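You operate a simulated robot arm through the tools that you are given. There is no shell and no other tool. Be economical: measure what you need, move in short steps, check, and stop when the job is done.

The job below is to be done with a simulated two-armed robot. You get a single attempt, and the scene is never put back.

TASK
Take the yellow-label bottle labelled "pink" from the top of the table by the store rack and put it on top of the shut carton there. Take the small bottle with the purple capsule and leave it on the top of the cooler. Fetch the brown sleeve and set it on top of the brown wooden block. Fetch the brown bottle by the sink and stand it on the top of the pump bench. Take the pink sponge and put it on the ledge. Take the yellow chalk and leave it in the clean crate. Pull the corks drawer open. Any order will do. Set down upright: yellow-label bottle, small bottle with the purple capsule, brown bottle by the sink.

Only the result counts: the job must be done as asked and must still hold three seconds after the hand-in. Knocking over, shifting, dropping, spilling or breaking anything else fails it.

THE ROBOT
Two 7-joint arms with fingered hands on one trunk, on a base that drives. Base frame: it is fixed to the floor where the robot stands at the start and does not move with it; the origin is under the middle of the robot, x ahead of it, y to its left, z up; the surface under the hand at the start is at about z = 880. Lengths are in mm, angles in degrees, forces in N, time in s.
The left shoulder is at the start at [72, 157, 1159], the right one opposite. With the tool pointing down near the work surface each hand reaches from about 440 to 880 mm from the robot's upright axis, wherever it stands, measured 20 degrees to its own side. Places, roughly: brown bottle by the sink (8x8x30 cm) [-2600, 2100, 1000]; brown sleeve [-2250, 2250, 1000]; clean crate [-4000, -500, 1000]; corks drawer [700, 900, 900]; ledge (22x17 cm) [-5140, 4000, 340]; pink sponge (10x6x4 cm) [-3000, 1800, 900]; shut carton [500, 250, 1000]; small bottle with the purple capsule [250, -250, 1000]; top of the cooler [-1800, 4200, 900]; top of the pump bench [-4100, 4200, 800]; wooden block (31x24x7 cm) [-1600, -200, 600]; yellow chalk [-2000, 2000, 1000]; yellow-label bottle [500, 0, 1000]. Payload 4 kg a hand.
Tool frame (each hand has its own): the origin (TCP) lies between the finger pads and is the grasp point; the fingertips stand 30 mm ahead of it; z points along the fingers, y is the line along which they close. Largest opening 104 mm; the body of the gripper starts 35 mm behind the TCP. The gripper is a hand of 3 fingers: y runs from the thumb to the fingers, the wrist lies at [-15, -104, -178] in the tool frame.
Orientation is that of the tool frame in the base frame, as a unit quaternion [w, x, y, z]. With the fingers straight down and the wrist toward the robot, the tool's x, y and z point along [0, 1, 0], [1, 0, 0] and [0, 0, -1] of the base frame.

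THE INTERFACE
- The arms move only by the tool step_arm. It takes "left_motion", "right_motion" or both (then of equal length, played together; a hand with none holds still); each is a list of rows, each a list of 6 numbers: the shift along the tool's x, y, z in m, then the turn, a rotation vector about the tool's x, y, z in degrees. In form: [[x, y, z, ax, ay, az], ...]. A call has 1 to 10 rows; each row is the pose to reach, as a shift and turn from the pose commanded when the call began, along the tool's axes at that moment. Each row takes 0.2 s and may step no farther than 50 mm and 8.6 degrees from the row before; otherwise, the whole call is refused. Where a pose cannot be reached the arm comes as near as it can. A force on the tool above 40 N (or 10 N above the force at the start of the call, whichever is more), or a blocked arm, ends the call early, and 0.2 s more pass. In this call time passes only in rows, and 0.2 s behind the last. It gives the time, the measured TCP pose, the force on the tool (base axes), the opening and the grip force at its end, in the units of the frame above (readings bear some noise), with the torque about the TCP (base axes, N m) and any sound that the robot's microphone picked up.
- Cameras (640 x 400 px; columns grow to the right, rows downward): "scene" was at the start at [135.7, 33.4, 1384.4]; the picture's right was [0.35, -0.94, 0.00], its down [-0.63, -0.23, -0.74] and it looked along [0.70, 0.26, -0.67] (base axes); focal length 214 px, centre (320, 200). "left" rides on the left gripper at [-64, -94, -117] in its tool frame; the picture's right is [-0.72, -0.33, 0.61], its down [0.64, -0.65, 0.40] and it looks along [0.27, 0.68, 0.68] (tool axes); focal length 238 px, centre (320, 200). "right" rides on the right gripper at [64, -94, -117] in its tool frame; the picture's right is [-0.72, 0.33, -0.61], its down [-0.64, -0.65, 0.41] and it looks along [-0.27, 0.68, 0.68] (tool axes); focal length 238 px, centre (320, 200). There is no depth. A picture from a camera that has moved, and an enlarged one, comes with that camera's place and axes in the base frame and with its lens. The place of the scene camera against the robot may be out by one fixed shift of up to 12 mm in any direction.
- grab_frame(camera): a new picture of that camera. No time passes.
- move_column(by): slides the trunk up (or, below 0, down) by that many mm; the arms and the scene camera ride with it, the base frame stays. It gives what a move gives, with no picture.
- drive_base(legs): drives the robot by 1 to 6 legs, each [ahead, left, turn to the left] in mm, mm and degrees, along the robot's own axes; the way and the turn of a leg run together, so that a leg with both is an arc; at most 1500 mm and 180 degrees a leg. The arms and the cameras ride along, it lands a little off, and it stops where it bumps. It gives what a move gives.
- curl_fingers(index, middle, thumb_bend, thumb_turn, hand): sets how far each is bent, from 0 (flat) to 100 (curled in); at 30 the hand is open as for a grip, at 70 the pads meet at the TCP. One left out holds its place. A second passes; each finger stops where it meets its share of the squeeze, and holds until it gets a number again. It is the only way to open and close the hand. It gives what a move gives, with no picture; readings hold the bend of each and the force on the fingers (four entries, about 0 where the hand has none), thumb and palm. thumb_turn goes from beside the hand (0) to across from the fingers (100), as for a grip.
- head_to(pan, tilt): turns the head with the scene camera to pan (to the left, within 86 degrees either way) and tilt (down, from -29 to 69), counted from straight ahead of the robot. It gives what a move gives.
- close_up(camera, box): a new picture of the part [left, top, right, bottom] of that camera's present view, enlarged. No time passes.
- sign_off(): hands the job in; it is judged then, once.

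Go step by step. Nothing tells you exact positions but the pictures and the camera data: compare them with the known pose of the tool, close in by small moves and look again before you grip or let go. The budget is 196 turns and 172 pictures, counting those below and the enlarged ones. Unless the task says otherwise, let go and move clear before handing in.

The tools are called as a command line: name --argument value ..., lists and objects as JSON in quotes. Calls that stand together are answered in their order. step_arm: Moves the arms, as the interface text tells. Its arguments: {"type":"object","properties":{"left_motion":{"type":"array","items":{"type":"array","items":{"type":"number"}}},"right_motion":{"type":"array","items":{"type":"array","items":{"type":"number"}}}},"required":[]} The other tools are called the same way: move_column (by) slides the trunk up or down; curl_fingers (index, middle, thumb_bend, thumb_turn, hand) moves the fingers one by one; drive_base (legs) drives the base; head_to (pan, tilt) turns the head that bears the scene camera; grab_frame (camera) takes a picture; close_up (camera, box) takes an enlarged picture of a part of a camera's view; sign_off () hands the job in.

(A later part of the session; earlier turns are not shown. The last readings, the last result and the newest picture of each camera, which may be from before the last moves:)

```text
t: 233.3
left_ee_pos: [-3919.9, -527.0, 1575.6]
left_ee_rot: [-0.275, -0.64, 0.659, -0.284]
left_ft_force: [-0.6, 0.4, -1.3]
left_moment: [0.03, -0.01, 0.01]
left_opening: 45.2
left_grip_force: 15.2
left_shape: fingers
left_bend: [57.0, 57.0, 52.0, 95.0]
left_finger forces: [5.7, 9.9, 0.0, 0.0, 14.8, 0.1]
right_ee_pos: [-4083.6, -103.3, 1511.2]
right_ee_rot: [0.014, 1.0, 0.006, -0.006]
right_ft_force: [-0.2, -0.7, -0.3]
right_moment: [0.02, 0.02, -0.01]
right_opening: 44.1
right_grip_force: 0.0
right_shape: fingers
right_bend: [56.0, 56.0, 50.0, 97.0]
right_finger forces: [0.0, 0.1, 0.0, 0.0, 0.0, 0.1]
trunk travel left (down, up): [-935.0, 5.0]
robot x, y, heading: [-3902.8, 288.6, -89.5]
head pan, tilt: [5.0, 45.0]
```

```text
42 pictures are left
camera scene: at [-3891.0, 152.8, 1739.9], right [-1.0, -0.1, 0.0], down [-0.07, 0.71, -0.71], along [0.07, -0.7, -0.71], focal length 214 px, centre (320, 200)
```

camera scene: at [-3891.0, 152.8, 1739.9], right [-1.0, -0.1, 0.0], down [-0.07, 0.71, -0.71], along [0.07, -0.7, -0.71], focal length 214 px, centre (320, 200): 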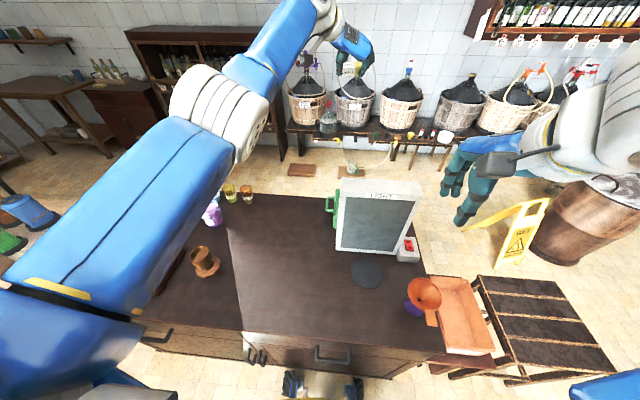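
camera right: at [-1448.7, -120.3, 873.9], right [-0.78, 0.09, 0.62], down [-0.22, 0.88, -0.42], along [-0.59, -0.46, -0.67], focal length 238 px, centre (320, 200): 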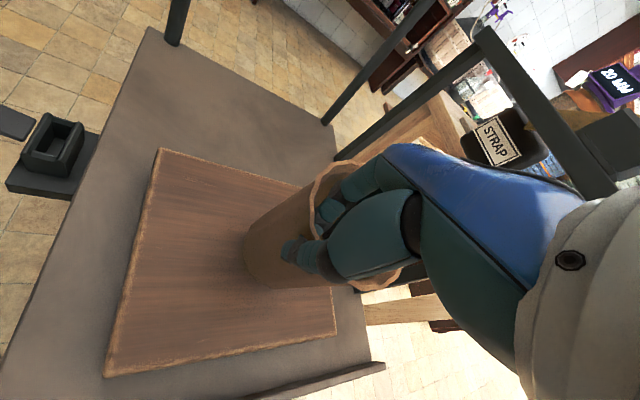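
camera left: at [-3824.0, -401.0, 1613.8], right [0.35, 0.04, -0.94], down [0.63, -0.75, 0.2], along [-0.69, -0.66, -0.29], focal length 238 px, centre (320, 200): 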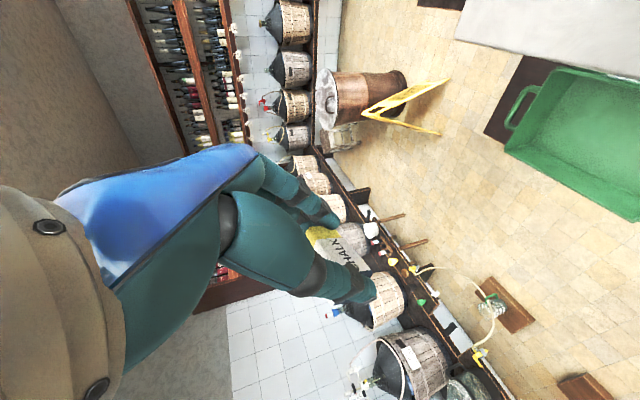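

All undisturbed. Retract the left hand, back away, lower the trunk a bit, and drive around the east side to the south floor.

step_arm --left_motion '[[-0.03, 0, -0.031, 0, -2, 0], [-0.06, 0, -0.062, 0, -4, 0], [-0.09, 0, -0.093, 0, -6, 0], [-0.12, 0, -0.124, 0, -8, 0], [-0.15, 0, -0.155, 0, -10, 0], [-0.18, 0, -0.186, 0, -12, 0], [-0.207, 0, -0.217, 0, -14, 0]]'

drive_base --legs '[[-450, 0, 0], [0, 1150, 0], [0, 1150, 0], [0, 1000, 0]]'

move_column --by -190

head_to --pan -15 --tilt 30

grab_frame --camera "scene"

```text
t: 234.9
left_ee_pos: [-3911.3, -222.1, 1578.9]
left_ee_rot: [-0.193, -0.671, 0.687, -0.203]
left_ft_force: [0.1, -0.3, -0.8]
left_moment: [-0.03, -0.01, -0.06]
left_opening: 44.8
left_grip_force: 15.4
left_shape: fingers
left_bend: [57.0, 57.0, 52.0, 95.0]
left_finger forces: [6.1, 9.8, 0.0, 0.0, 14.6, 0.1]
right_ee_pos: [-4081.7, -101.5, 1513.1]
right_ee_rot: [0.014, 1.0, 0.005, -0.007]
right_ft_force: [-0.7, 0.4, 0.1]
right_moment: [0.02, 0.06, 0.0]
right_opening: 44.2
right_grip_force: 0.0
right_shape: fingers
right_bend: [56.0, 56.0, 50.0, 97.0]
right_finger forces: [0.0, 0.1, 0.1, 0.0, 0.0, 0.0]
trunk travel left (down, up): [-935.0, 5.0]
robot x, y, heading: [-3900.7, 286.0, -89.2]
head pan, tilt: [5.0, 45.0]
```

```text
t: 253.1
left_ee_pos: [-676.8, 235.0, 1577.3]
left_ee_rot: [-0.193, -0.663, 0.694, -0.203]
left_ft_force: [-0.7, 0.3, -1.3]
left_moment: [0.03, 0.01, 0.02]
left_opening: 45.1
left_grip_force: 15.0
left_shape: fingers
left_bend: [57.0, 57.0, 52.0, 95.0]
left_finger forces: [6.2, 9.8, 0.0, 0.0, 14.6, 0.0]
right_ee_pos: [-845.8, 359.9, 1510.5]
right_ee_rot: [0.014, 1.0, -0.003, -0.005]
right_ft_force: [-0.4, -0.1, 0.1]
right_moment: [-0.01, -0.03, -0.01]
right_opening: 43.9
right_grip_force: 0.0
right_shape: fingers
right_bend: [56.0, 56.0, 50.0, 97.0]
right_finger forces: [0.0, 0.1, 0.0, 0.0, 0.0, 0.1]
trunk travel left (down, up): [-935.0, 5.0]
robot x, y, heading: [-654.4, 747.2, -90.4]
head pan, tilt: [5.0, 45.0]
```

```text
t: 255.2
left_ee_pos: [-674.1, 237.5, 1389.2]
left_ee_rot: [-0.195, -0.663, 0.693, -0.202]
left_ft_force: [-0.6, 0.7, -0.6]
left_moment: [-0.02, -0.01, 0.01]
left_opening: 44.9
left_grip_force: 15.1
left_shape: fingers
left_bend: [57.0, 57.0, 52.0, 95.0]
left_finger forces: [6.1, 9.8, 0.0, 0.1, 14.6, 0.0]
right_ee_pos: [-840.3, 362.0, 1322.3]
right_ee_rot: [0.014, 1.0, -0.003, -0.005]
right_ft_force: [-0.1, 0.5, 0.3]
right_moment: [0.02, 0.01, -0.02]
right_opening: 44.1
right_grip_force: 0.1
right_shape: fingers
right_bend: [56.0, 56.0, 50.0, 97.0]
right_finger forces: [0.0, 0.0, 0.1, 0.0, 0.1, 0.0]
trunk travel left (down, up): [-745.0, 195.0]
robot x, y, heading: [-656.9, 748.8, -90.5]
head pan, tilt: [5.0, 45.0]
```

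```text
t: 256.0
left_ee_pos: [-672.5, 238.1, 1389.3]
left_ee_rot: [-0.194, -0.664, 0.694, -0.202]
left_ft_force: [-0.4, 0.0, -0.6]
left_moment: [0.0, -0.02, 0.0]
left_opening: 44.8
left_grip_force: 14.9
left_shape: fingers
left_bend: [57.0, 57.0, 52.0, 95.0]
left_finger forces: [6.1, 9.8, 0.0, 0.0, 14.6, 0.0]
right_ee_pos: [-840.5, 362.1, 1320.9]
right_ee_rot: [0.015, 1.0, -0.002, -0.005]
right_ft_force: [1.0, 0.6, -0.2]
right_moment: [-0.01, 0.0, 0.03]
right_opening: 44.1
right_grip_force: 0.0
right_shape: fingers
right_bend: [56.0, 56.0, 50.0, 97.0]
right_finger forces: [0.0, 0.0, 0.1, 0.0, 0.0, 0.1]
trunk travel left (down, up): [-745.0, 195.0]
robot x, y, heading: [-650.1, 748.5, -90.5]
head pan, tilt: [-15.0, 30.0]
```

```text
41 pictures are left
camera scene: at [-673.7, 607.9, 1572.6], right [-0.96, 0.27, 0.0], down [0.13, 0.48, -0.86], along [-0.23, -0.83, -0.5], focal length 214 px, centre (320, 200)
```

scene: 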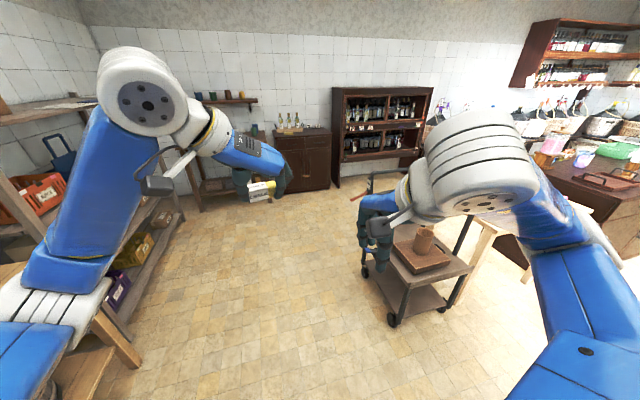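

The way south is clear. Drive down between trolley and rack, then west along the south floor.

drive_base --legs '[[0, 180, 0], [1000, 0, 0.5], [1000, 0, 0], [0, -1200, 0], [0, -1200, 0], [0, -1000, 0]]'

head_to --pan -75 --tilt 20

grab_frame --camera "scene"

```text
t: 282.9
left_ee_pos: [-3829.5, -1686.7, 1389.1]
left_ee_rot: [-0.198, -0.654, 0.702, -0.2]
left_ft_force: [0.3, -0.6, -0.7]
left_moment: [0.0, -0.03, 0.01]
left_opening: 44.5
left_grip_force: 15.8
left_shape: fingers
left_bend: [57.0, 57.0, 52.0, 95.0]
left_finger forces: [6.3, 9.7, 0.0, 0.1, 14.6, 0.0]
right_ee_pos: [-3994.4, -1559.9, 1322.7]
right_ee_rot: [0.015, 1.0, -0.018, -0.007]
right_ft_force: [1.3, -0.1, -0.5]
right_moment: [0.0, 0.02, 0.02]
right_opening: 44.0
right_grip_force: 0.0
right_shape: fingers
right_bend: [56.0, 56.0, 50.0, 97.0]
right_finger forces: [0.0, 0.1, 0.0, 0.1, 0.0, 0.0]
trunk travel left (down, up): [-745.0, 195.0]
robot x, y, heading: [-3798.4, -1180.6, -91.9]
head pan, tilt: [-15.0, 30.0]
```

```text
t: 284.2
left_ee_pos: [-3834.5, -1687.3, 1389.2]
left_ee_rot: [-0.198, -0.653, 0.702, -0.201]
left_ft_force: [0.1, 0.5, -0.3]
left_moment: [0.03, 0.0, -0.02]
left_opening: 44.5
left_grip_force: 15.5
left_shape: fingers
left_bend: [57.0, 57.0, 52.0, 95.0]
left_finger forces: [6.2, 9.7, 0.1, 0.0, 14.6, 0.1]
right_ee_pos: [-3996.4, -1557.3, 1323.0]
right_ee_rot: [0.016, 1.0, -0.016, -0.004]
right_ft_force: [-0.3, -1.1, -0.6]
right_moment: [-0.02, 0.01, 0.0]
right_opening: 44.0
right_grip_force: 0.0
right_shape: fingers
right_bend: [56.0, 56.0, 50.0, 97.0]
right_finger forces: [0.0, 0.0, 0.1, 0.0, 0.0, 0.0]
trunk travel left (down, up): [-745.0, 195.0]
robot x, y, heading: [-3798.8, -1178.4, -92.1]
head pan, tilt: [-75.0, 20.0]
```

```text
40 pictures are left
camera scene: at [-3888.8, -1252.8, 1588.7], right [-0.23, 0.97, 0.0], down [0.33, 0.08, -0.94], along [-0.92, -0.21, -0.34], focal length 214 px, centre (320, 200)
```

scene: 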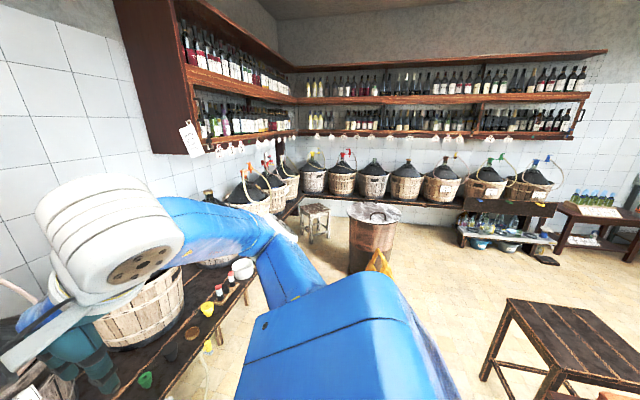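

Room to turn toward the east. Turn around to face the dresser's back.

drive_base --legs '[[0, 0, 91], [0, 0, 91]]'

head_to --pan 10 --tilt 45

grab_frame --camera "scene"

```text
t: 292.4
left_ee_pos: [-3801.7, -672.4, 1390.3]
left_ee_rot: [-0.208, 0.677, 0.68, 0.191]
left_ft_force: [0.1, -0.4, -0.4]
left_moment: [-0.02, 0.01, 0.0]
left_opening: 38.5
left_grip_force: 13.6
left_shape: fingers
left_bend: [61.0, 56.0, 53.0, 95.0]
left_finger forces: [3.6, 11.2, 0.0, 0.0, 13.1, 0.0]
right_ee_pos: [-3629.3, -788.8, 1322.7]
right_ee_rot: [0.004, -0.021, 1.0, 0.015]
right_ft_force: [0.3, -0.2, 0.2]
right_moment: [0.0, -0.01, 0.01]
right_opening: 44.1
right_grip_force: 0.1
right_shape: fingers
right_bend: [56.0, 56.0, 50.0, 97.0]
right_finger forces: [0.0, 0.0, 0.0, 0.0, 0.1, 0.1]
trunk travel left (down, up): [-745.0, 195.0]
robot x, y, heading: [-3799.4, -1180.3, 92.1]
head pan, tilt: [-75.0, 20.0]
```

```text
t: 294.0
left_ee_pos: [-3801.8, -674.5, 1390.7]
left_ee_rot: [-0.208, 0.678, 0.679, 0.191]
left_ft_force: [-0.7, -0.2, 0.3]
left_moment: [-0.01, 0.04, -0.03]
left_opening: 38.8
left_grip_force: 13.7
left_shape: fingers
left_bend: [61.0, 56.0, 53.0, 95.0]
left_finger forces: [3.5, 11.1, 0.0, 0.1, 13.1, 0.0]
right_ee_pos: [-3629.7, -789.8, 1322.9]
right_ee_rot: [0.003, -0.021, 1.0, 0.016]
right_ft_force: [-0.8, 0.0, -0.9]
right_moment: [-0.02, -0.02, -0.04]
right_opening: 44.0
right_grip_force: 0.0
right_shape: fingers
right_bend: [56.0, 56.0, 50.0, 97.0]
right_finger forces: [0.1, 0.0, 0.0, 0.1, 0.0, 0.0]
trunk travel left (down, up): [-745.0, 195.0]
robot x, y, heading: [-3800.3, -1179.6, 92.4]
head pan, tilt: [10.0, 45.0]
```

```text
39 pictures are left
camera scene: at [-3812.5, -1044.3, 1550.1], right [0.98, 0.21, 0.0], down [0.15, -0.69, -0.71], along [-0.15, 0.69, -0.71], focal length 214 px, centre (320, 200)
```

scene: 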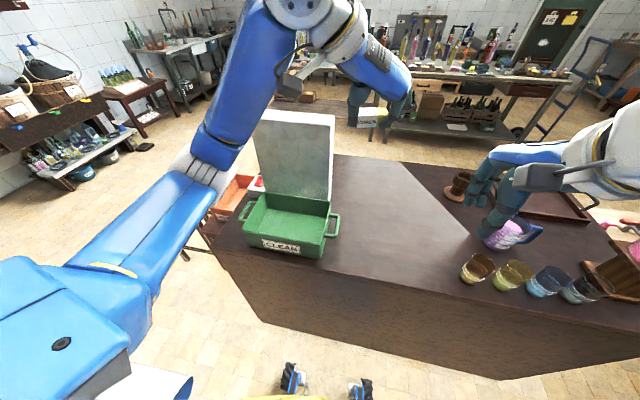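

The crate reads CLEAN. Shift left so the chalk comes over it, then lower.

drive_base --legs '[[0, 235, -2]]'

move_column --by -200

grab_frame --camera "left"

grab_frame --camera "scene"

```text
t: 295.8
left_ee_pos: [-4015.9, -679.2, 1391.2]
left_ee_rot: [-0.205, 0.69, 0.666, 0.194]
left_ft_force: [-0.4, 0.0, -0.6]
left_moment: [-0.03, 0.05, 0.0]
left_opening: 38.5
left_grip_force: 14.1
left_shape: fingers
left_bend: [61.0, 56.0, 53.0, 95.0]
left_finger forces: [3.5, 11.3, 0.0, 0.0, 13.0, 0.0]
right_ee_pos: [-3847.2, -801.7, 1323.7]
right_ee_rot: [0.0, -0.002, 1.0, 0.016]
right_ft_force: [0.1, 0.0, -0.2]
right_moment: [0.0, -0.01, -0.03]
right_opening: 44.0
right_grip_force: 0.1
right_shape: fingers
right_bend: [56.0, 56.0, 50.0, 97.0]
right_finger forces: [0.0, 0.0, 0.1, 0.0, 0.1, 0.1]
trunk travel left (down, up): [-745.0, 195.0]
robot x, y, heading: [-4036.3, -1183.8, 90.2]
head pan, tilt: [10.0, 45.0]
```

```text
t: 297.9
left_ee_pos: [-4018.0, -682.1, 1191.3]
left_ee_rot: [-0.205, 0.69, 0.666, 0.196]
left_ft_force: [-0.2, 0.3, -0.7]
left_moment: [0.01, -0.01, -0.03]
left_opening: 38.7
left_grip_force: 13.9
left_shape: fingers
left_bend: [61.0, 56.0, 53.0, 95.0]
left_finger forces: [3.5, 11.2, 0.0, 0.0, 13.0, 0.0]
right_ee_pos: [-3852.5, -802.6, 1124.5]
right_ee_rot: [0.002, -0.002, 1.0, 0.016]
right_ft_force: [-0.3, -0.6, 0.8]
right_moment: [0.01, 0.04, -0.01]
right_opening: 44.0
right_grip_force: 0.0
right_shape: fingers
right_bend: [56.0, 56.0, 50.0, 97.0]
right_finger forces: [0.0, 0.0, 0.0, 0.0, 0.0, 0.0]
trunk travel left (down, up): [-545.0, 395.0]
robot x, y, heading: [-4033.2, -1185.1, 90.1]
head pan, tilt: [10.0, 45.0]
```

```text
38 pictures are left
camera left: at [-4115.4, -797.8, 1258.5], right [-0.35, -0.26, -0.9], down [-0.63, 0.78, 0.02], along [0.69, 0.57, -0.44], focal length 238 px, centre (320, 200)
```

left: 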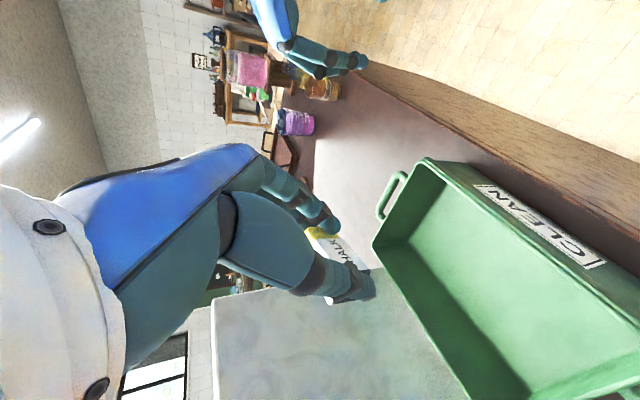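

```text
37 pictures are left
camera scene: at [-4043.2, -1049.2, 1350.1], right [0.98, 0.18, 0.0], down [0.12, -0.7, -0.71], along [-0.13, 0.69, -0.71], focal length 214 px, centre (320, 200)
```

scene: 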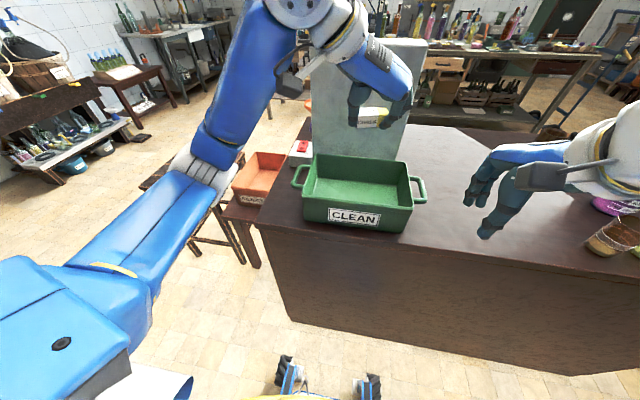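

step_arm --left_motion '[[0.012, 0, 0.04, 0, 0, 0], [0.005, 0, 0.08, 0, 0, 0], [-0.015, 0, 0.115, 0, 0, 0], [-0.035, 0, 0.15, 0, 0, 0], [-0.05, 0, 0.19, 0, 0, 0], [-0.06, 0, 0.215, 0, 0, 0]]'

grab_frame --camera "left"

close_up --camera "scene" --box '[270, 90, 450, 250]'

```text
t: 299.3
left_ee_pos: [-4024.6, -616.9, 976.9]
left_ee_rot: [-0.204, 0.689, 0.667, 0.196]
left_ft_force: [0.5, 0.5, -0.1]
left_moment: [-0.07, 0.0, 0.03]
left_opening: 38.0
left_grip_force: 13.7
left_shape: fingers
left_bend: [61.0, 56.0, 53.0, 95.0]
left_finger forces: [3.1, 11.2, 0.0, 0.0, 13.0, 0.1]
right_ee_pos: [-3852.1, -801.4, 1124.4]
right_ee_rot: [0.001, -0.001, 1.0, 0.015]
right_ft_force: [-0.8, 0.2, 0.5]
right_moment: [0.01, 0.01, 0.0]
right_opening: 44.1
right_grip_force: 0.0
right_shape: fingers
right_bend: [56.0, 56.0, 50.0, 97.0]
right_finger forces: [0.1, 0.0, 0.0, 0.0, 0.0, 0.0]
trunk travel left (down, up): [-545.0, 395.0]
robot x, y, heading: [-4035.3, -1185.4, 90.2]
head pan, tilt: [10.0, 45.0]
```

```text
36 pictures are left
camera left: at [-4119.5, -732.7, 1042.7], right [-0.35, -0.26, -0.9], down [-0.63, 0.78, 0.02], along [0.69, 0.57, -0.44], focal length 238 px, centre (320, 200)
```

left: 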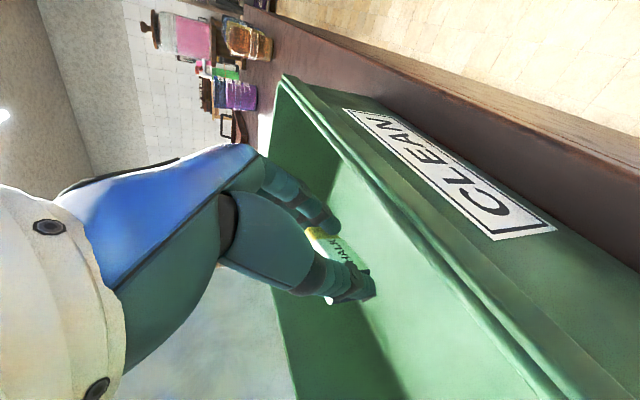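

```text
2.50 times, centred on (360, 170) of scene
camera zoom: at [-4043.7, -1049.0, 1350.1], right [0.98, 0.18, 0.0], down [0.12, -0.7, -0.71], along [-0.12, 0.69, -0.71], focal length 536 px, centre (220, 275)
```

zoom: 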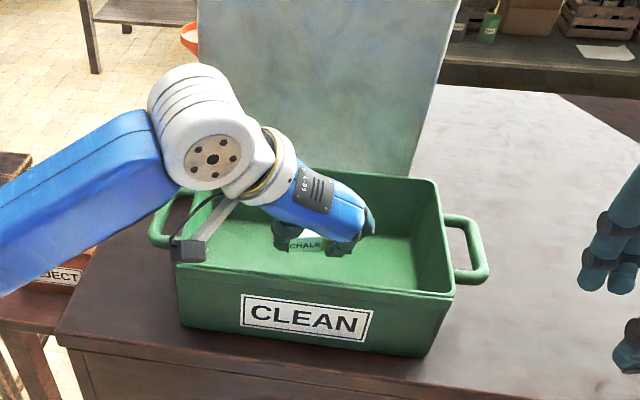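

Chalk is inside the crate. Lower a bit more and let go.

step_arm --left_motion '[[-0.006, 0, 0.01, 0, 0, 0], [-0.012, 0, 0.019, 0, 0, 0]]'

curl_fingers --hand "left" --index 35 --middle 35 --thumb_bend 38

step_arm --left_motion '[[0.01, 0, -0.02, 0, 0, 0], [0.03, 0, -0.05, 0, 0, 0], [0.055, 0, -0.09, 0, 0, 0], [0.08, 0, -0.13, 0, 0, 0], [0.1, 0, -0.17, 0, 0, 0], [0.12, 0, -0.21, 0, 0, 0]]'

close_up --camera "scene" --box '[270, 90, 450, 250]'

```text
t: 299.9
left_ee_pos: [-4023.4, -615.7, 955.2]
left_ee_rot: [-0.205, 0.69, 0.666, 0.195]
left_ft_force: [0.6, -0.8, 0.6]
left_moment: [0.0, -0.05, 0.02]
left_opening: 37.9
left_grip_force: 13.9
left_shape: fingers
left_bend: [61.0, 56.0, 53.0, 95.0]
left_finger forces: [3.1, 11.2, 0.1, 0.0, 13.0, 0.1]
right_ee_pos: [-3852.7, -801.7, 1125.0]
right_ee_rot: [0.001, -0.001, 1.0, 0.016]
right_ft_force: [-0.1, -0.3, -0.4]
right_moment: [0.02, 0.0, -0.05]
right_opening: 44.1
right_grip_force: 0.0
right_shape: fingers
right_bend: [56.0, 56.0, 50.0, 97.0]
right_finger forces: [0.1, 0.0, 0.0, 0.1, 0.0, 0.0]
trunk travel left (down, up): [-545.0, 395.0]
robot x, y, heading: [-4037.3, -1182.4, 90.1]
head pan, tilt: [10.0, 45.0]
```

```text
t: 300.9
left_ee_pos: [-4022.9, -615.6, 955.1]
left_ee_rot: [-0.205, 0.69, 0.666, 0.197]
left_ft_force: [-0.7, -0.1, -0.2]
left_moment: [0.01, 0.0, 0.02]
left_opening: 86.3
left_grip_force: 0.0
left_shape: fingers
left_bend: [35.0, 35.0, 38.0, 97.0]
left_finger forces: [0.0, 0.1, 0.0, 0.0, 0.0, 0.1]
right_ee_pos: [-3851.1, -801.6, 1124.5]
right_ee_rot: [0.001, -0.001, 1.0, 0.016]
right_ft_force: [0.9, 0.4, -0.6]
right_moment: [0.01, 0.0, 0.0]
right_opening: 44.2
right_grip_force: 0.1
right_shape: fingers
right_bend: [56.0, 56.0, 50.0, 97.0]
right_finger forces: [0.0, 0.1, 0.1, 0.1, 0.0, 0.0]
trunk travel left (down, up): [-545.0, 395.0]
robot x, y, heading: [-4034.4, -1183.3, 90.3]
head pan, tilt: [10.0, 45.0]
```

```text
t: 302.3
left_ee_pos: [-4019.2, -630.0, 1198.8]
left_ee_rot: [-0.204, 0.69, 0.667, 0.195]
left_ft_force: [0.4, -0.4, -0.7]
left_moment: [0.0, 0.0, 0.01]
left_opening: 86.4
left_grip_force: 0.1
left_shape: fingers
left_bend: [35.0, 35.0, 38.0, 97.0]
left_finger forces: [0.0, 0.1, 0.1, 0.0, 0.0, 0.0]
right_ee_pos: [-3851.9, -802.4, 1124.8]
right_ee_rot: [0.0, -0.001, 1.0, 0.017]
right_ft_force: [0.0, -0.1, 0.5]
right_moment: [0.03, -0.02, 0.01]
right_opening: 44.2
right_grip_force: 0.0
right_shape: fingers
right_bend: [56.0, 56.0, 50.0, 97.0]
right_finger forces: [0.1, 0.0, 0.0, 0.0, 0.1, 0.1]
trunk travel left (down, up): [-545.0, 395.0]
robot x, y, heading: [-4034.8, -1183.4, 90.3]
head pan, tilt: [10.0, 45.0]
```

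```text
2.50 times, centred on (360, 170) of scene
camera zoom: at [-4042.6, -1050.2, 1350.1], right [0.98, 0.18, 0.0], down [0.12, -0.7, -0.71], along [-0.13, 0.69, -0.71], focal length 536 px, centre (220, 275)
```

zoom: 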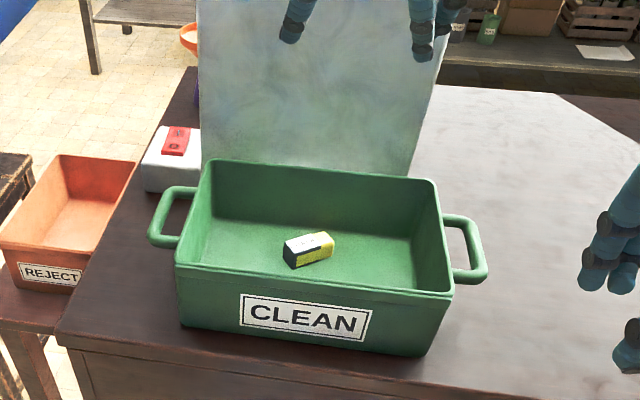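

The chalk lies in the clean crate. I'll straighten the left hand, raise the trunk, and drive back around to the south side of the sink bench.

step_arm --left_motion '[[-0.02, 0, -0.03, 0, -8, 0], [-0.04, 0, -0.05, 0, -16, 0], [-0.06, 0, -0.07, 0, -24, 0], [-0.08, 0, -0.09, 0, -31, 0]]'

move_column --by 200

drive_base --legs '[[-60, 0, 0], [0, -1200, 0], [0, -1200, 0], [0, -1100, 0], [1100, 0, 0], [1100, 0, 0]]'

```text
t: 303.3
left_ee_pos: [-4020.3, -745.3, 1230.4]
left_ee_rot: [-0.019, 0.717, 0.697, 0.003]
left_ft_force: [0.4, 0.4, -0.8]
left_moment: [0.0, -0.02, -0.03]
left_opening: 86.4
left_grip_force: 0.0
left_shape: fingers
left_bend: [35.0, 35.0, 38.0, 97.0]
left_finger forces: [0.1, 0.0, 0.1, 0.0, 0.0, 0.1]
right_ee_pos: [-3853.1, -803.5, 1124.1]
right_ee_rot: [0.0, -0.002, 1.0, 0.015]
right_ft_force: [-0.4, 0.0, -0.1]
right_moment: [-0.02, 0.01, -0.03]
right_opening: 44.1
right_grip_force: 0.0
right_shape: fingers
right_bend: [56.0, 56.0, 50.0, 97.0]
right_finger forces: [0.0, 0.1, 0.0, 0.1, 0.1, 0.0]
trunk travel left (down, up): [-545.0, 395.0]
robot x, y, heading: [-4034.7, -1185.1, 89.9]
head pan, tilt: [10.0, 45.0]
```

```text
t: 305.5
left_ee_pos: [-4021.0, -743.9, 1429.6]
left_ee_rot: [-0.02, 0.717, 0.697, 0.004]
left_ft_force: [-0.2, -0.2, -0.3]
left_moment: [0.04, 0.03, 0.0]
left_opening: 86.5
left_grip_force: 0.1
left_shape: fingers
left_bend: [35.0, 35.0, 38.0, 97.0]
left_finger forces: [0.0, 0.0, 0.0, 0.0, 0.0, 0.0]
right_ee_pos: [-3851.3, -801.6, 1324.8]
right_ee_rot: [0.0, -0.002, 1.0, 0.015]
right_ft_force: [-0.9, 0.6, 1.0]
right_moment: [0.0, 0.04, 0.0]
right_opening: 44.0
right_grip_force: 0.0
right_shape: fingers
right_bend: [56.0, 56.0, 50.0, 97.0]
right_finger forces: [0.1, 0.0, 0.0, 0.0, 0.0, 0.1]
trunk travel left (down, up): [-745.0, 195.0]
robot x, y, heading: [-4034.6, -1185.8, 90.0]
head pan, tilt: [10.0, 45.0]
```

```text
t: 333.5
left_ee_pos: [-429.0, 1238.7, 1431.2]
left_ee_rot: [-0.02, 0.726, 0.688, 0.004]
left_ft_force: [-0.2, 0.6, 0.3]
left_moment: [-0.02, -0.03, 0.02]
left_opening: 86.3
left_grip_force: 0.1
left_shape: fingers
left_bend: [35.0, 35.0, 38.0, 97.0]
left_finger forces: [0.1, 0.0, 0.0, 0.0, 0.0, 0.1]
right_ee_pos: [-262.2, 1176.8, 1325.0]
right_ee_rot: [0.001, 0.012, 1.0, 0.017]
right_ft_force: [0.4, 0.9, 0.2]
right_moment: [0.0, -0.03, 0.0]
right_opening: 44.2
right_grip_force: 0.0
right_shape: fingers
right_bend: [56.0, 56.0, 50.0, 97.0]
right_finger forces: [0.1, 0.2, 0.0, 0.0, 0.0, 0.1]
trunk travel left (down, up): [-745.0, 195.0]
robot x, y, heading: [-452.2, 798.4, 88.5]
head pan, tilt: [10.0, 45.0]
```

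drive_base --legs '[[0, 1200, 1.5], [0, 1150, 0], [430, 0, 0]]'

head_to --pan 0 --tilt 45

grab_frame --camera "scene"

```text
t: 347.2
left_ee_pos: [-2766.2, 1698.7, 1430.2]
left_ee_rot: [-0.021, 0.72, 0.694, 0.006]
left_ft_force: [-0.9, 0.9, -0.4]
left_moment: [0.01, 0.01, 0.0]
left_opening: 86.3
left_grip_force: 0.1
left_shape: fingers
left_bend: [35.0, 35.0, 38.0, 97.0]
left_finger forces: [0.1, 0.1, 0.0, 0.0, 0.1, 0.1]
right_ee_pos: [-2596.9, 1641.7, 1327.6]
right_ee_rot: [-0.001, 0.003, 1.0, 0.018]
right_ft_force: [0.4, 0.9, 0.9]
right_moment: [0.04, 0.0, 0.01]
right_opening: 44.2
right_grip_force: 0.1
right_shape: fingers
right_bend: [56.0, 56.0, 50.0, 97.0]
right_finger forces: [0.1, 0.0, 0.1, 0.0, 0.0, 0.0]
trunk travel left (down, up): [-745.0, 195.0]
robot x, y, heading: [-2783.9, 1261.3, 89.6]
head pan, tilt: [10.0, 45.0]
```

```text
t: 347.9
left_ee_pos: [-2765.0, 1699.8, 1432.7]
left_ee_rot: [-0.02, 0.72, 0.694, 0.007]
left_ft_force: [0.4, 0.2, 0.3]
left_moment: [0.03, 0.02, 0.03]
left_opening: 86.4
left_grip_force: 0.0
left_shape: fingers
left_bend: [35.0, 35.0, 38.0, 97.0]
left_finger forces: [0.0, 0.0, 0.0, 0.0, 0.0, 0.0]
right_ee_pos: [-2597.5, 1644.9, 1326.7]
right_ee_rot: [-0.003, 0.005, 1.0, 0.016]
right_ft_force: [-0.6, -0.3, 0.2]
right_moment: [-0.01, -0.02, 0.02]
right_opening: 43.9
right_grip_force: 0.0
right_shape: fingers
right_bend: [56.0, 56.0, 50.0, 97.0]
right_finger forces: [0.1, 0.1, 0.0, 0.1, 0.1, 0.0]
trunk travel left (down, up): [-745.0, 195.0]
robot x, y, heading: [-2778.7, 1262.7, 89.7]
head pan, tilt: [0.0, 45.0]
```

```text
33 pictures are left
camera scene: at [-2775.8, 1400.9, 1550.2], right [1.0, -0.01, 0.0], down [0.0, -0.71, -0.71], along [0.0, 0.71, -0.71], focal length 214 px, centre (320, 200)
```

scene: 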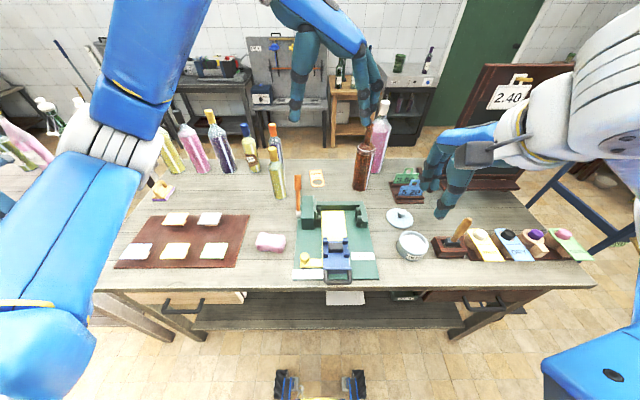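

The brown bottle stands at about (-2586, 2150), the sponge at about (-2950, 1839), long side along x. Move in, and turn the left hand back while bringing it over the sponge.

drive_base --legs '[[0, -80, 0], [125, 0, 0]]'

step_arm --left_motion '[[0, -0.0265, 0.01, 0, 0, -8.5], [0, -0.053, 0.02, 0, 0, -17], [0, -0.0795, 0.03, 0, 0, -25.5], [0, -0.106, 0.04, 0, 0, -34], [0, -0.1325, 0.05, 0, 0, -42.5], [0, -0.159, 0.06, 0, 0, -51], [0, -0.1855, 0.07, 0, 0, -59.5], [0, -0.212, 0.08, 0, 0, -68], [0, -0.2385, 0.09, 0, 0, -76.5], [0, -0.265, 0.1, 0, 0, -85]]'

grab_frame --camera "left"

grab_frame --camera "scene"

```text
t: 349.8
left_ee_pos: [-2718.0, 1822.5, 1433.3]
left_ee_rot: [-0.015, 0.718, 0.696, 0.014]
left_ft_force: [-1.5, 0.4, 0.9]
left_moment: [-0.04, -0.07, -0.02]
left_opening: 86.5
left_grip_force: 0.0
left_shape: fingers
left_bend: [35.0, 35.0, 38.0, 97.0]
left_finger forces: [0.1, 0.1, 0.1, 0.0, 0.1, 0.1]
right_ee_pos: [-2547.1, 1767.1, 1332.1]
right_ee_rot: [0.005, -0.002, 1.0, 0.021]
right_ft_force: [-0.2, -0.6, 0.7]
right_moment: [0.01, -0.03, 0.01]
right_opening: 43.7
right_grip_force: 0.0
right_shape: fingers
right_bend: [56.0, 56.0, 50.0, 97.0]
right_finger forces: [0.0, 0.1, 0.0, 0.0, 0.1, 0.0]
trunk travel left (down, up): [-745.0, 195.0]
robot x, y, heading: [-2707.4, 1393.2, 89.7]
head pan, tilt: [0.0, 45.0]
```

```text
t: 352.0
left_ee_pos: [-2956.8, 1839.0, 1337.8]
left_ee_rot: [-0.012, 0.059, 0.998, 0.02]
left_ft_force: [-0.2, 0.7, 0.8]
left_moment: [0.0, 0.02, 0.0]
left_opening: 86.7
left_grip_force: 0.0
left_shape: fingers
left_bend: [35.0, 35.0, 38.0, 98.0]
left_finger forces: [0.0, 0.0, 0.0, 0.1, 0.0, 0.1]
right_ee_pos: [-2520.3, 1769.6, 1328.6]
right_ee_rot: [-0.007, 0.0, 1.0, 0.018]
right_ft_force: [-0.1, 0.0, -0.1]
right_moment: [0.02, 0.02, -0.04]
right_opening: 43.8
right_grip_force: 0.0
right_shape: fingers
right_bend: [56.0, 56.0, 50.0, 98.0]
right_finger forces: [0.1, 0.0, 0.0, 0.1, 0.0, 0.0]
trunk travel left (down, up): [-745.0, 195.0]
robot x, y, heading: [-2702.1, 1395.4, 89.6]
head pan, tilt: [0.0, 45.0]
```

```text
32 pictures are left
camera left: at [-2901.7, 1731.7, 1451.0], right [0.66, -0.38, -0.64], down [-0.72, -0.56, -0.41], along [-0.2, 0.74, -0.65], focal length 238 px, centre (320, 200)
```

left: 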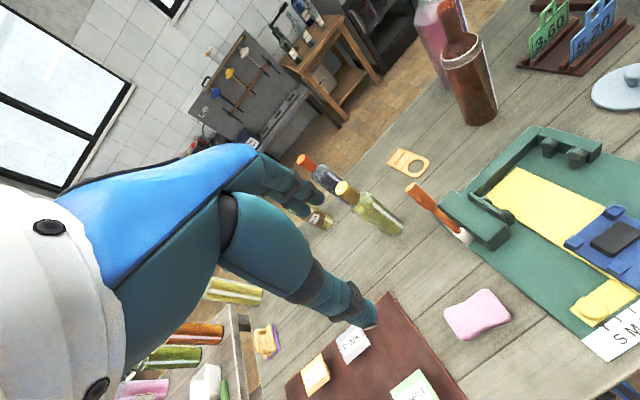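

```text
31 pictures are left
camera scene: at [-2691.7, 1526.9, 1550.2], right [1.0, 0.0, 0.0], down [-0.01, -0.71, -0.71], along [0.0, 0.71, -0.71], focal length 214 px, centre (320, 200)
```

scene: 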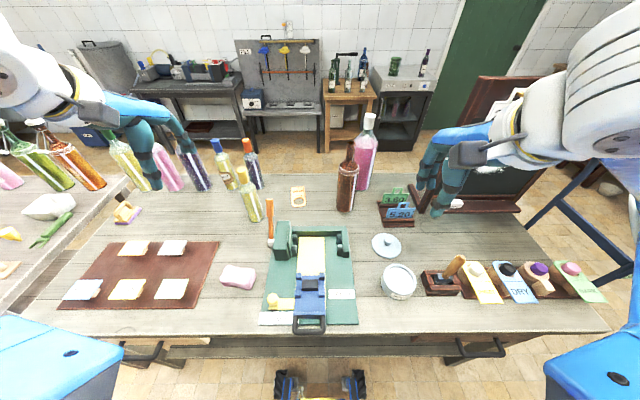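

Sponge centre is about (-2949, 1828), short side nearly along the hand's closing line. Lower the left hand above it.

curl_fingers --hand "left" --index 30 --middle 30 --thumb_bend 30

step_arm --left_motion '[[-0.003, -0.004, 0.048, 0, 0, -0.5], [-0.006, -0.007, 0.096, 0, 0, -1], [-0.009, -0.01, 0.144, 0, 0, -2], [-0.011, -0.014, 0.192, 0, 0, -3], [-0.014, -0.017, 0.24, 0, 0, -3], [-0.016, -0.02, 0.288, 0, 0, -3], [-0.018, -0.023, 0.336, 0, 0, -3]]'

grab_frame --camera "left"

```text
t: 353.0
left_ee_pos: [-2958.5, 1841.1, 1336.0]
left_ee_rot: [-0.011, 0.059, 0.998, 0.017]
left_ft_force: [0.0, -0.2, -0.6]
left_moment: [-0.03, 0.0, -0.02]
left_opening: 102.6
left_grip_force: 0.0
left_shape: fingers
left_bend: [30.0, 30.0, 30.0, 98.0]
left_finger forces: [0.1, 0.0, 0.1, 0.0, 0.0, 0.1]
right_ee_pos: [-2523.4, 1772.4, 1328.8]
right_ee_rot: [-0.007, -0.002, 1.0, 0.018]
right_ft_force: [-0.7, 0.4, -0.4]
right_moment: [-0.03, 0.08, 0.02]
right_opening: 43.7
right_grip_force: 0.0
right_shape: fingers
right_bend: [56.0, 56.0, 50.0, 98.0]
right_finger forces: [0.0, 0.1, 0.0, 0.0, 0.0, 0.0]
trunk travel left (down, up): [-745.0, 195.0]
robot x, y, heading: [-2700.2, 1393.9, 89.7]
head pan, tilt: [0.0, 45.0]
```

```text
t: 354.6
left_ee_pos: [-2953.2, 1828.0, 997.4]
left_ee_rot: [-0.008, 0.033, 0.999, 0.019]
left_ft_force: [0.2, 0.8, 0.1]
left_moment: [0.01, -0.02, 0.01]
left_opening: 103.3
left_grip_force: 0.0
left_shape: fingers
left_bend: [30.0, 30.0, 30.0, 98.0]
left_finger forces: [0.1, 0.0, 0.1, 0.0, 0.0, 0.0]
right_ee_pos: [-2529.3, 1771.4, 1328.4]
right_ee_rot: [-0.004, -0.001, 1.0, 0.019]
right_ft_force: [0.2, 0.1, 0.1]
right_moment: [0.0, 0.03, 0.0]
right_opening: 44.1
right_grip_force: 0.2
right_shape: fingers
right_bend: [56.0, 56.0, 50.0, 98.0]
right_finger forces: [0.1, 0.1, 0.1, 0.0, 0.1, 0.0]
trunk travel left (down, up): [-745.0, 195.0]
robot x, y, heading: [-2703.7, 1391.5, 90.0]
head pan, tilt: [0.0, 45.0]
```

```text
30 pictures are left
camera left: at [-2895.6, 1723.8, 1111.2], right [0.69, -0.35, -0.64], down [-0.69, -0.59, -0.42], along [-0.23, 0.73, -0.65], focal length 238 px, centre (320, 200)
```

left: 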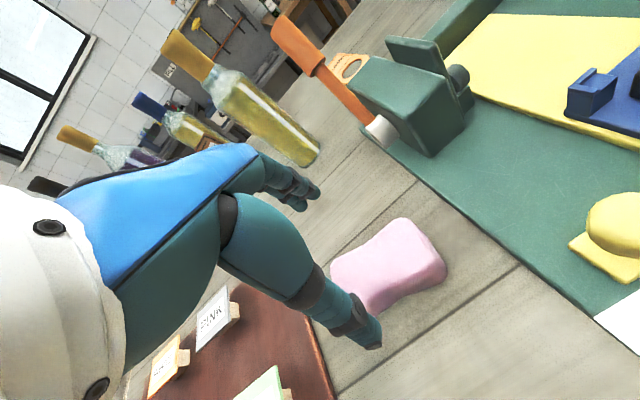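

step_arm --left_motion '[[-0.013, -0.007, 0.035, 0, 0, 6], [-0.013, -0.009, 0.06, 0, 0, 8], [-0.013, -0.009, 0.075, 0, 0, 8]]'

close_up --camera "left" --box '[240, 140, 480, 360]'

```text
t: 355.4
left_ee_pos: [-2943.6, 1821.3, 921.2]
left_ee_rot: [-0.01, 0.104, 0.994, 0.019]
left_ft_force: [0.5, 0.4, 0.3]
left_moment: [0.0, -0.02, -0.01]
left_opening: 103.0
left_grip_force: 0.1
left_shape: fingers
left_bend: [30.0, 30.0, 30.0, 98.0]
left_finger forces: [0.0, 0.1, 0.0, 0.0, 0.0, 0.0]
right_ee_pos: [-2529.0, 1771.1, 1328.3]
right_ee_rot: [-0.004, -0.002, 1.0, 0.018]
right_ft_force: [0.0, -0.1, 0.3]
right_moment: [-0.03, 0.01, 0.03]
right_opening: 44.0
right_grip_force: 0.1
right_shape: fingers
right_bend: [56.0, 56.0, 50.0, 98.0]
right_finger forces: [0.0, 0.0, 0.1, 0.1, 0.1, 0.0]
trunk travel left (down, up): [-745.0, 195.0]
robot x, y, heading: [-2704.9, 1395.0, 89.6]
head pan, tilt: [0.0, 45.0]
```

```text
1.82 times, centred on (360, 250) of left
camera zoom: at [-2898.7, 1709.9, 1035.0], right [0.63, -0.44, -0.64], down [-0.77, -0.49, -0.41], along [-0.13, 0.75, -0.65], focal length 433 px, centre (247, 109)
```

zoom: 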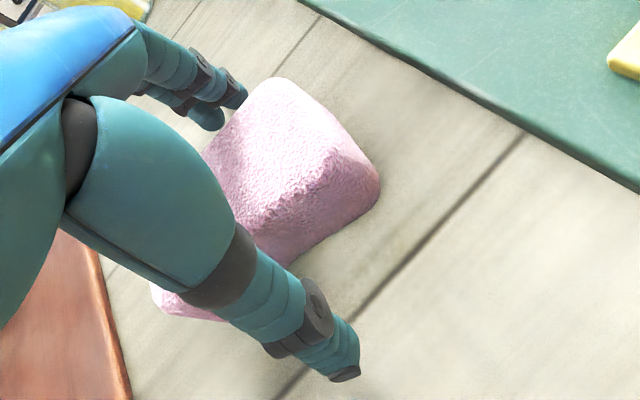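

Straddling the sponge. Close and lift.

curl_fingers --hand "left" --index 65 --middle 65 --thumb_bend 65

step_arm --left_motion '[[0, 0, -0.01, 0, 0, 0], [0, 0, -0.05, 0, 0, 0], [0, 0, -0.1, 0, 0, 0], [0, 0, -0.15, 0, 0, 0], [0, 0, -0.2, 0, 0, 0], [0, 0, -0.25, 0, 0, 0], [0, 0, -0.3, 0, 0, 0], [0, 0, -0.35, 0, 0, 0], [0, 0, -0.4, 0, 0, 0]]'

grab_frame --camera "left"

```text
t: 356.4
left_ee_pos: [-2941.9, 1821.2, 922.0]
left_ee_rot: [-0.009, 0.103, 0.994, 0.018]
left_ft_force: [0.3, 1.1, 0.9]
left_moment: [0.05, 0.06, -0.03]
left_opening: 49.4
left_grip_force: 17.2
left_shape: fingers
left_bend: [54.0, 57.0, 52.0, 96.0]
left_finger forces: [9.4, 8.3, 0.1, 0.0, 17.2, 0.1]
right_ee_pos: [-2530.0, 1769.9, 1329.5]
right_ee_rot: [-0.004, -0.002, 1.0, 0.018]
right_ft_force: [0.5, -0.2, 0.4]
right_moment: [0.01, -0.01, -0.01]
right_opening: 44.0
right_grip_force: 0.1
right_shape: fingers
right_bend: [56.0, 56.0, 50.0, 98.0]
right_finger forces: [0.1, 0.0, 0.1, 0.0, 0.0, 0.0]
trunk travel left (down, up): [-745.0, 195.0]
robot x, y, heading: [-2702.4, 1394.9, 89.9]
head pan, tilt: [0.0, 45.0]
```

```text
t: 358.4
left_ee_pos: [-2931.9, 1806.1, 1322.7]
left_ee_rot: [-0.01, 0.102, 0.995, 0.018]
left_ft_force: [-0.1, -0.5, -0.5]
left_moment: [0.01, 0.01, -0.01]
left_opening: 48.9
left_grip_force: 16.5
left_shape: fingers
left_bend: [54.0, 58.0, 52.0, 96.0]
left_finger forces: [9.0, 7.4, 0.0, 0.1, 16.5, 0.1]
left hand out of reach, approached as far as the arm can: row 5, 6, 7
right_ee_pos: [-2527.0, 1771.0, 1327.9]
right_ee_rot: [-0.005, -0.002, 1.0, 0.018]
right_ft_force: [0.2, -0.1, -0.4]
right_moment: [0.02, -0.01, -0.02]
right_opening: 43.9
right_grip_force: 0.1
right_shape: fingers
right_bend: [56.0, 56.0, 50.0, 98.0]
right_finger forces: [0.1, 0.1, 0.0, 0.0, 0.0, 0.0]
trunk travel left (down, up): [-745.0, 195.0]
robot x, y, heading: [-2708.5, 1394.8, 89.7]
head pan, tilt: [0.0, 45.0]
```

```text
28 pictures are left
camera left: at [-2887.3, 1694.7, 1436.2], right [0.63, -0.44, -0.64], down [-0.77, -0.49, -0.41], along [-0.13, 0.75, -0.65], focal length 238 px, centre (320, 200)
```

left: 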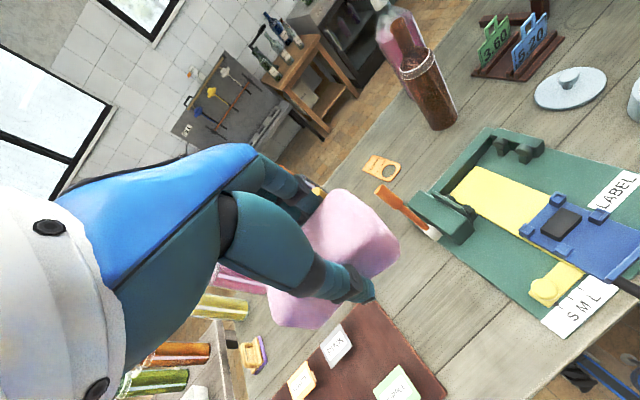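

Sponge is held. Now open the right hand and bring it over the brown bottle.

curl_fingers --hand "right" --index 30 --middle 30 --thumb_bend 30

step_arm --right_motion '[[0.0065, 0.042, 0.0, 0, 0, 0], [0.013, 0.084, 0.0, 0, 0, 0], [0.02, 0.126, 0.005, 0, 0, 0], [0.0265, 0.168, 0.01, 0, 0, 0], [0.033, 0.21, 0.02, 0, 0, 0], [0.04, 0.252, 0.03, 0, 0, 0], [0.047, 0.294, 0.04, 0, 0, 0], [0.054, 0.336, 0.05, 0, 0, 0], [0.06, 0.376, 0.06, 0, 0, 0]]'

grab_frame --camera "right"

close_up --camera "scene" --box '[270, 60, 450, 240]'

```text
t: 359.4
left_ee_pos: [-2934.6, 1805.9, 1321.7]
left_ee_rot: [-0.01, 0.102, 0.995, 0.017]
left_ft_force: [-0.2, 0.5, -0.7]
left_moment: [0.04, -0.02, 0.01]
left_opening: 49.0
left_grip_force: 16.6
left_shape: fingers
left_bend: [54.0, 58.0, 52.0, 96.0]
left_finger forces: [9.0, 7.4, 0.0, 0.0, 16.5, 0.0]
right_ee_pos: [-2528.4, 1770.6, 1328.9]
right_ee_rot: [-0.004, -0.002, 1.0, 0.018]
right_ft_force: [-0.2, -0.4, -0.2]
right_moment: [-0.01, -0.01, 0.0]
right_opening: 102.7
right_grip_force: 0.1
right_shape: fingers
right_bend: [30.0, 30.0, 30.0, 98.0]
right_finger forces: [0.1, 0.0, 0.0, 0.0, 0.0, 0.0]
trunk travel left (down, up): [-745.0, 195.0]
robot x, y, heading: [-2703.5, 1393.8, 89.8]
head pan, tilt: [0.0, 45.0]
```

```text
t: 361.4
left_ee_pos: [-2937.8, 1807.0, 1320.9]
left_ee_rot: [-0.008, 0.104, 0.994, 0.017]
left_ft_force: [-0.6, -0.3, 0.1]
left_moment: [0.0, -0.02, 0.02]
left_opening: 48.7
left_grip_force: 16.1
left_shape: fingers
left_bend: [54.0, 58.0, 52.0, 96.0]
left_finger forces: [9.1, 7.5, 0.1, 0.0, 16.5, 0.0]
right_ee_pos: [-2593.4, 2149.2, 1284.4]
right_ee_rot: [-0.001, -0.002, 1.0, 0.018]
right_ft_force: [0.8, 0.1, -0.6]
right_moment: [-0.04, 0.01, -0.03]
right_opening: 103.0
right_grip_force: 0.0
right_shape: fingers
right_bend: [30.0, 30.0, 30.0, 98.0]
right_finger forces: [0.0, 0.0, 0.0, 0.0, 0.0, 0.0]
trunk travel left (down, up): [-745.0, 195.0]
robot x, y, heading: [-2707.6, 1389.1, 89.5]
head pan, tilt: [0.0, 45.0]
```

```text
27 pictures are left
camera right: at [-2655.4, 2050.6, 1396.6], right [0.72, 0.31, 0.62], down [0.64, -0.63, -0.43], along [0.26, 0.71, -0.65], focal length 238 px, centre (320, 200)
```

right: 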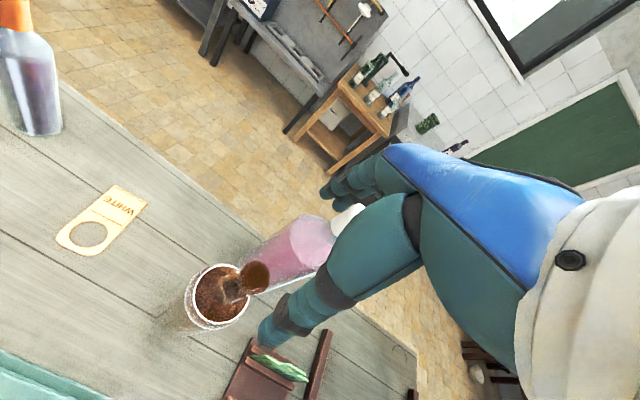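

```text
2.22 times, centred on (360, 150) of scene
camera zoom: at [-2703.1, 1531.6, 1549.8], right [1.0, 0.0, 0.0], down [0.0, -0.71, -0.7], along [0.0, 0.7, -0.71], focal length 477 px, centre (231, 311)
```

zoom: 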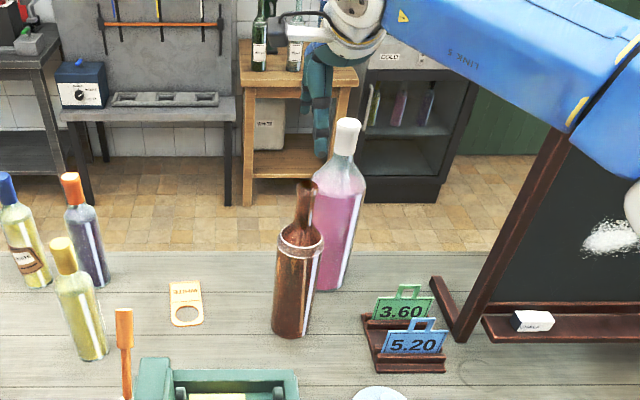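

The mouth is centred under the hand at about (-2594, 2147, 1187). Descend to the neck.

step_arm --right_motion '[[0.001, -0.002, 0.04, 0, 0, 0], [0.001, -0.005, 0.08, 0, 0, 0], [0.001, -0.007, 0.105, 0, 0, 0]]'

close_up --camera "right" --box '[160, 140, 400, 360]'

```text
t: 362.2
left_ee_pos: [-2936.9, 1807.7, 1322.2]
left_ee_rot: [-0.009, 0.104, 0.994, 0.017]
left_ft_force: [-0.6, -0.1, -0.5]
left_moment: [-0.01, -0.02, -0.01]
left_opening: 48.6
left_grip_force: 17.0
left_shape: fingers
left_bend: [54.0, 58.0, 52.0, 96.0]
left_finger forces: [9.1, 7.4, 0.0, 0.0, 16.5, 0.0]
right_ee_pos: [-2592.1, 2143.9, 1177.0]
right_ee_rot: [-0.003, -0.001, 1.0, 0.018]
right_ft_force: [-0.1, -0.7, 0.1]
right_moment: [0.02, -0.01, 0.04]
right_opening: 103.2
right_grip_force: 0.1
right_shape: fingers
right_bend: [30.0, 30.0, 30.0, 98.0]
right_finger forces: [0.0, 0.0, 0.1, 0.0, 0.0, 0.0]
trunk travel left (down, up): [-745.0, 195.0]
robot x, y, heading: [-2705.0, 1389.8, 89.8]
head pan, tilt: [0.0, 45.0]
```

```text
1.82 times, centred on (280, 250) of right
camera zoom: at [-2654.6, 2044.5, 1290.2], right [0.72, 0.31, 0.62], down [0.64, -0.63, -0.43], along [0.26, 0.71, -0.65], focal length 433 px, centre (393, 109)
```

zoom: 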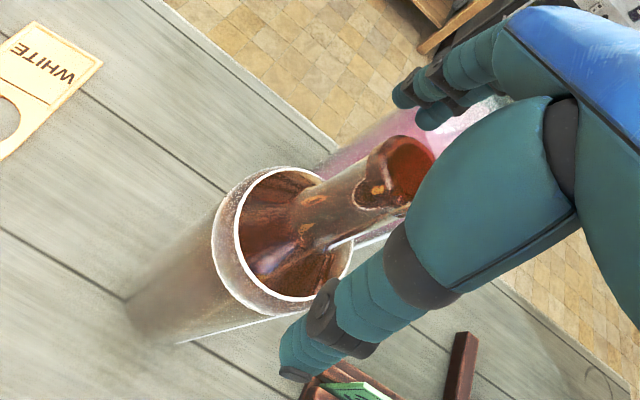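

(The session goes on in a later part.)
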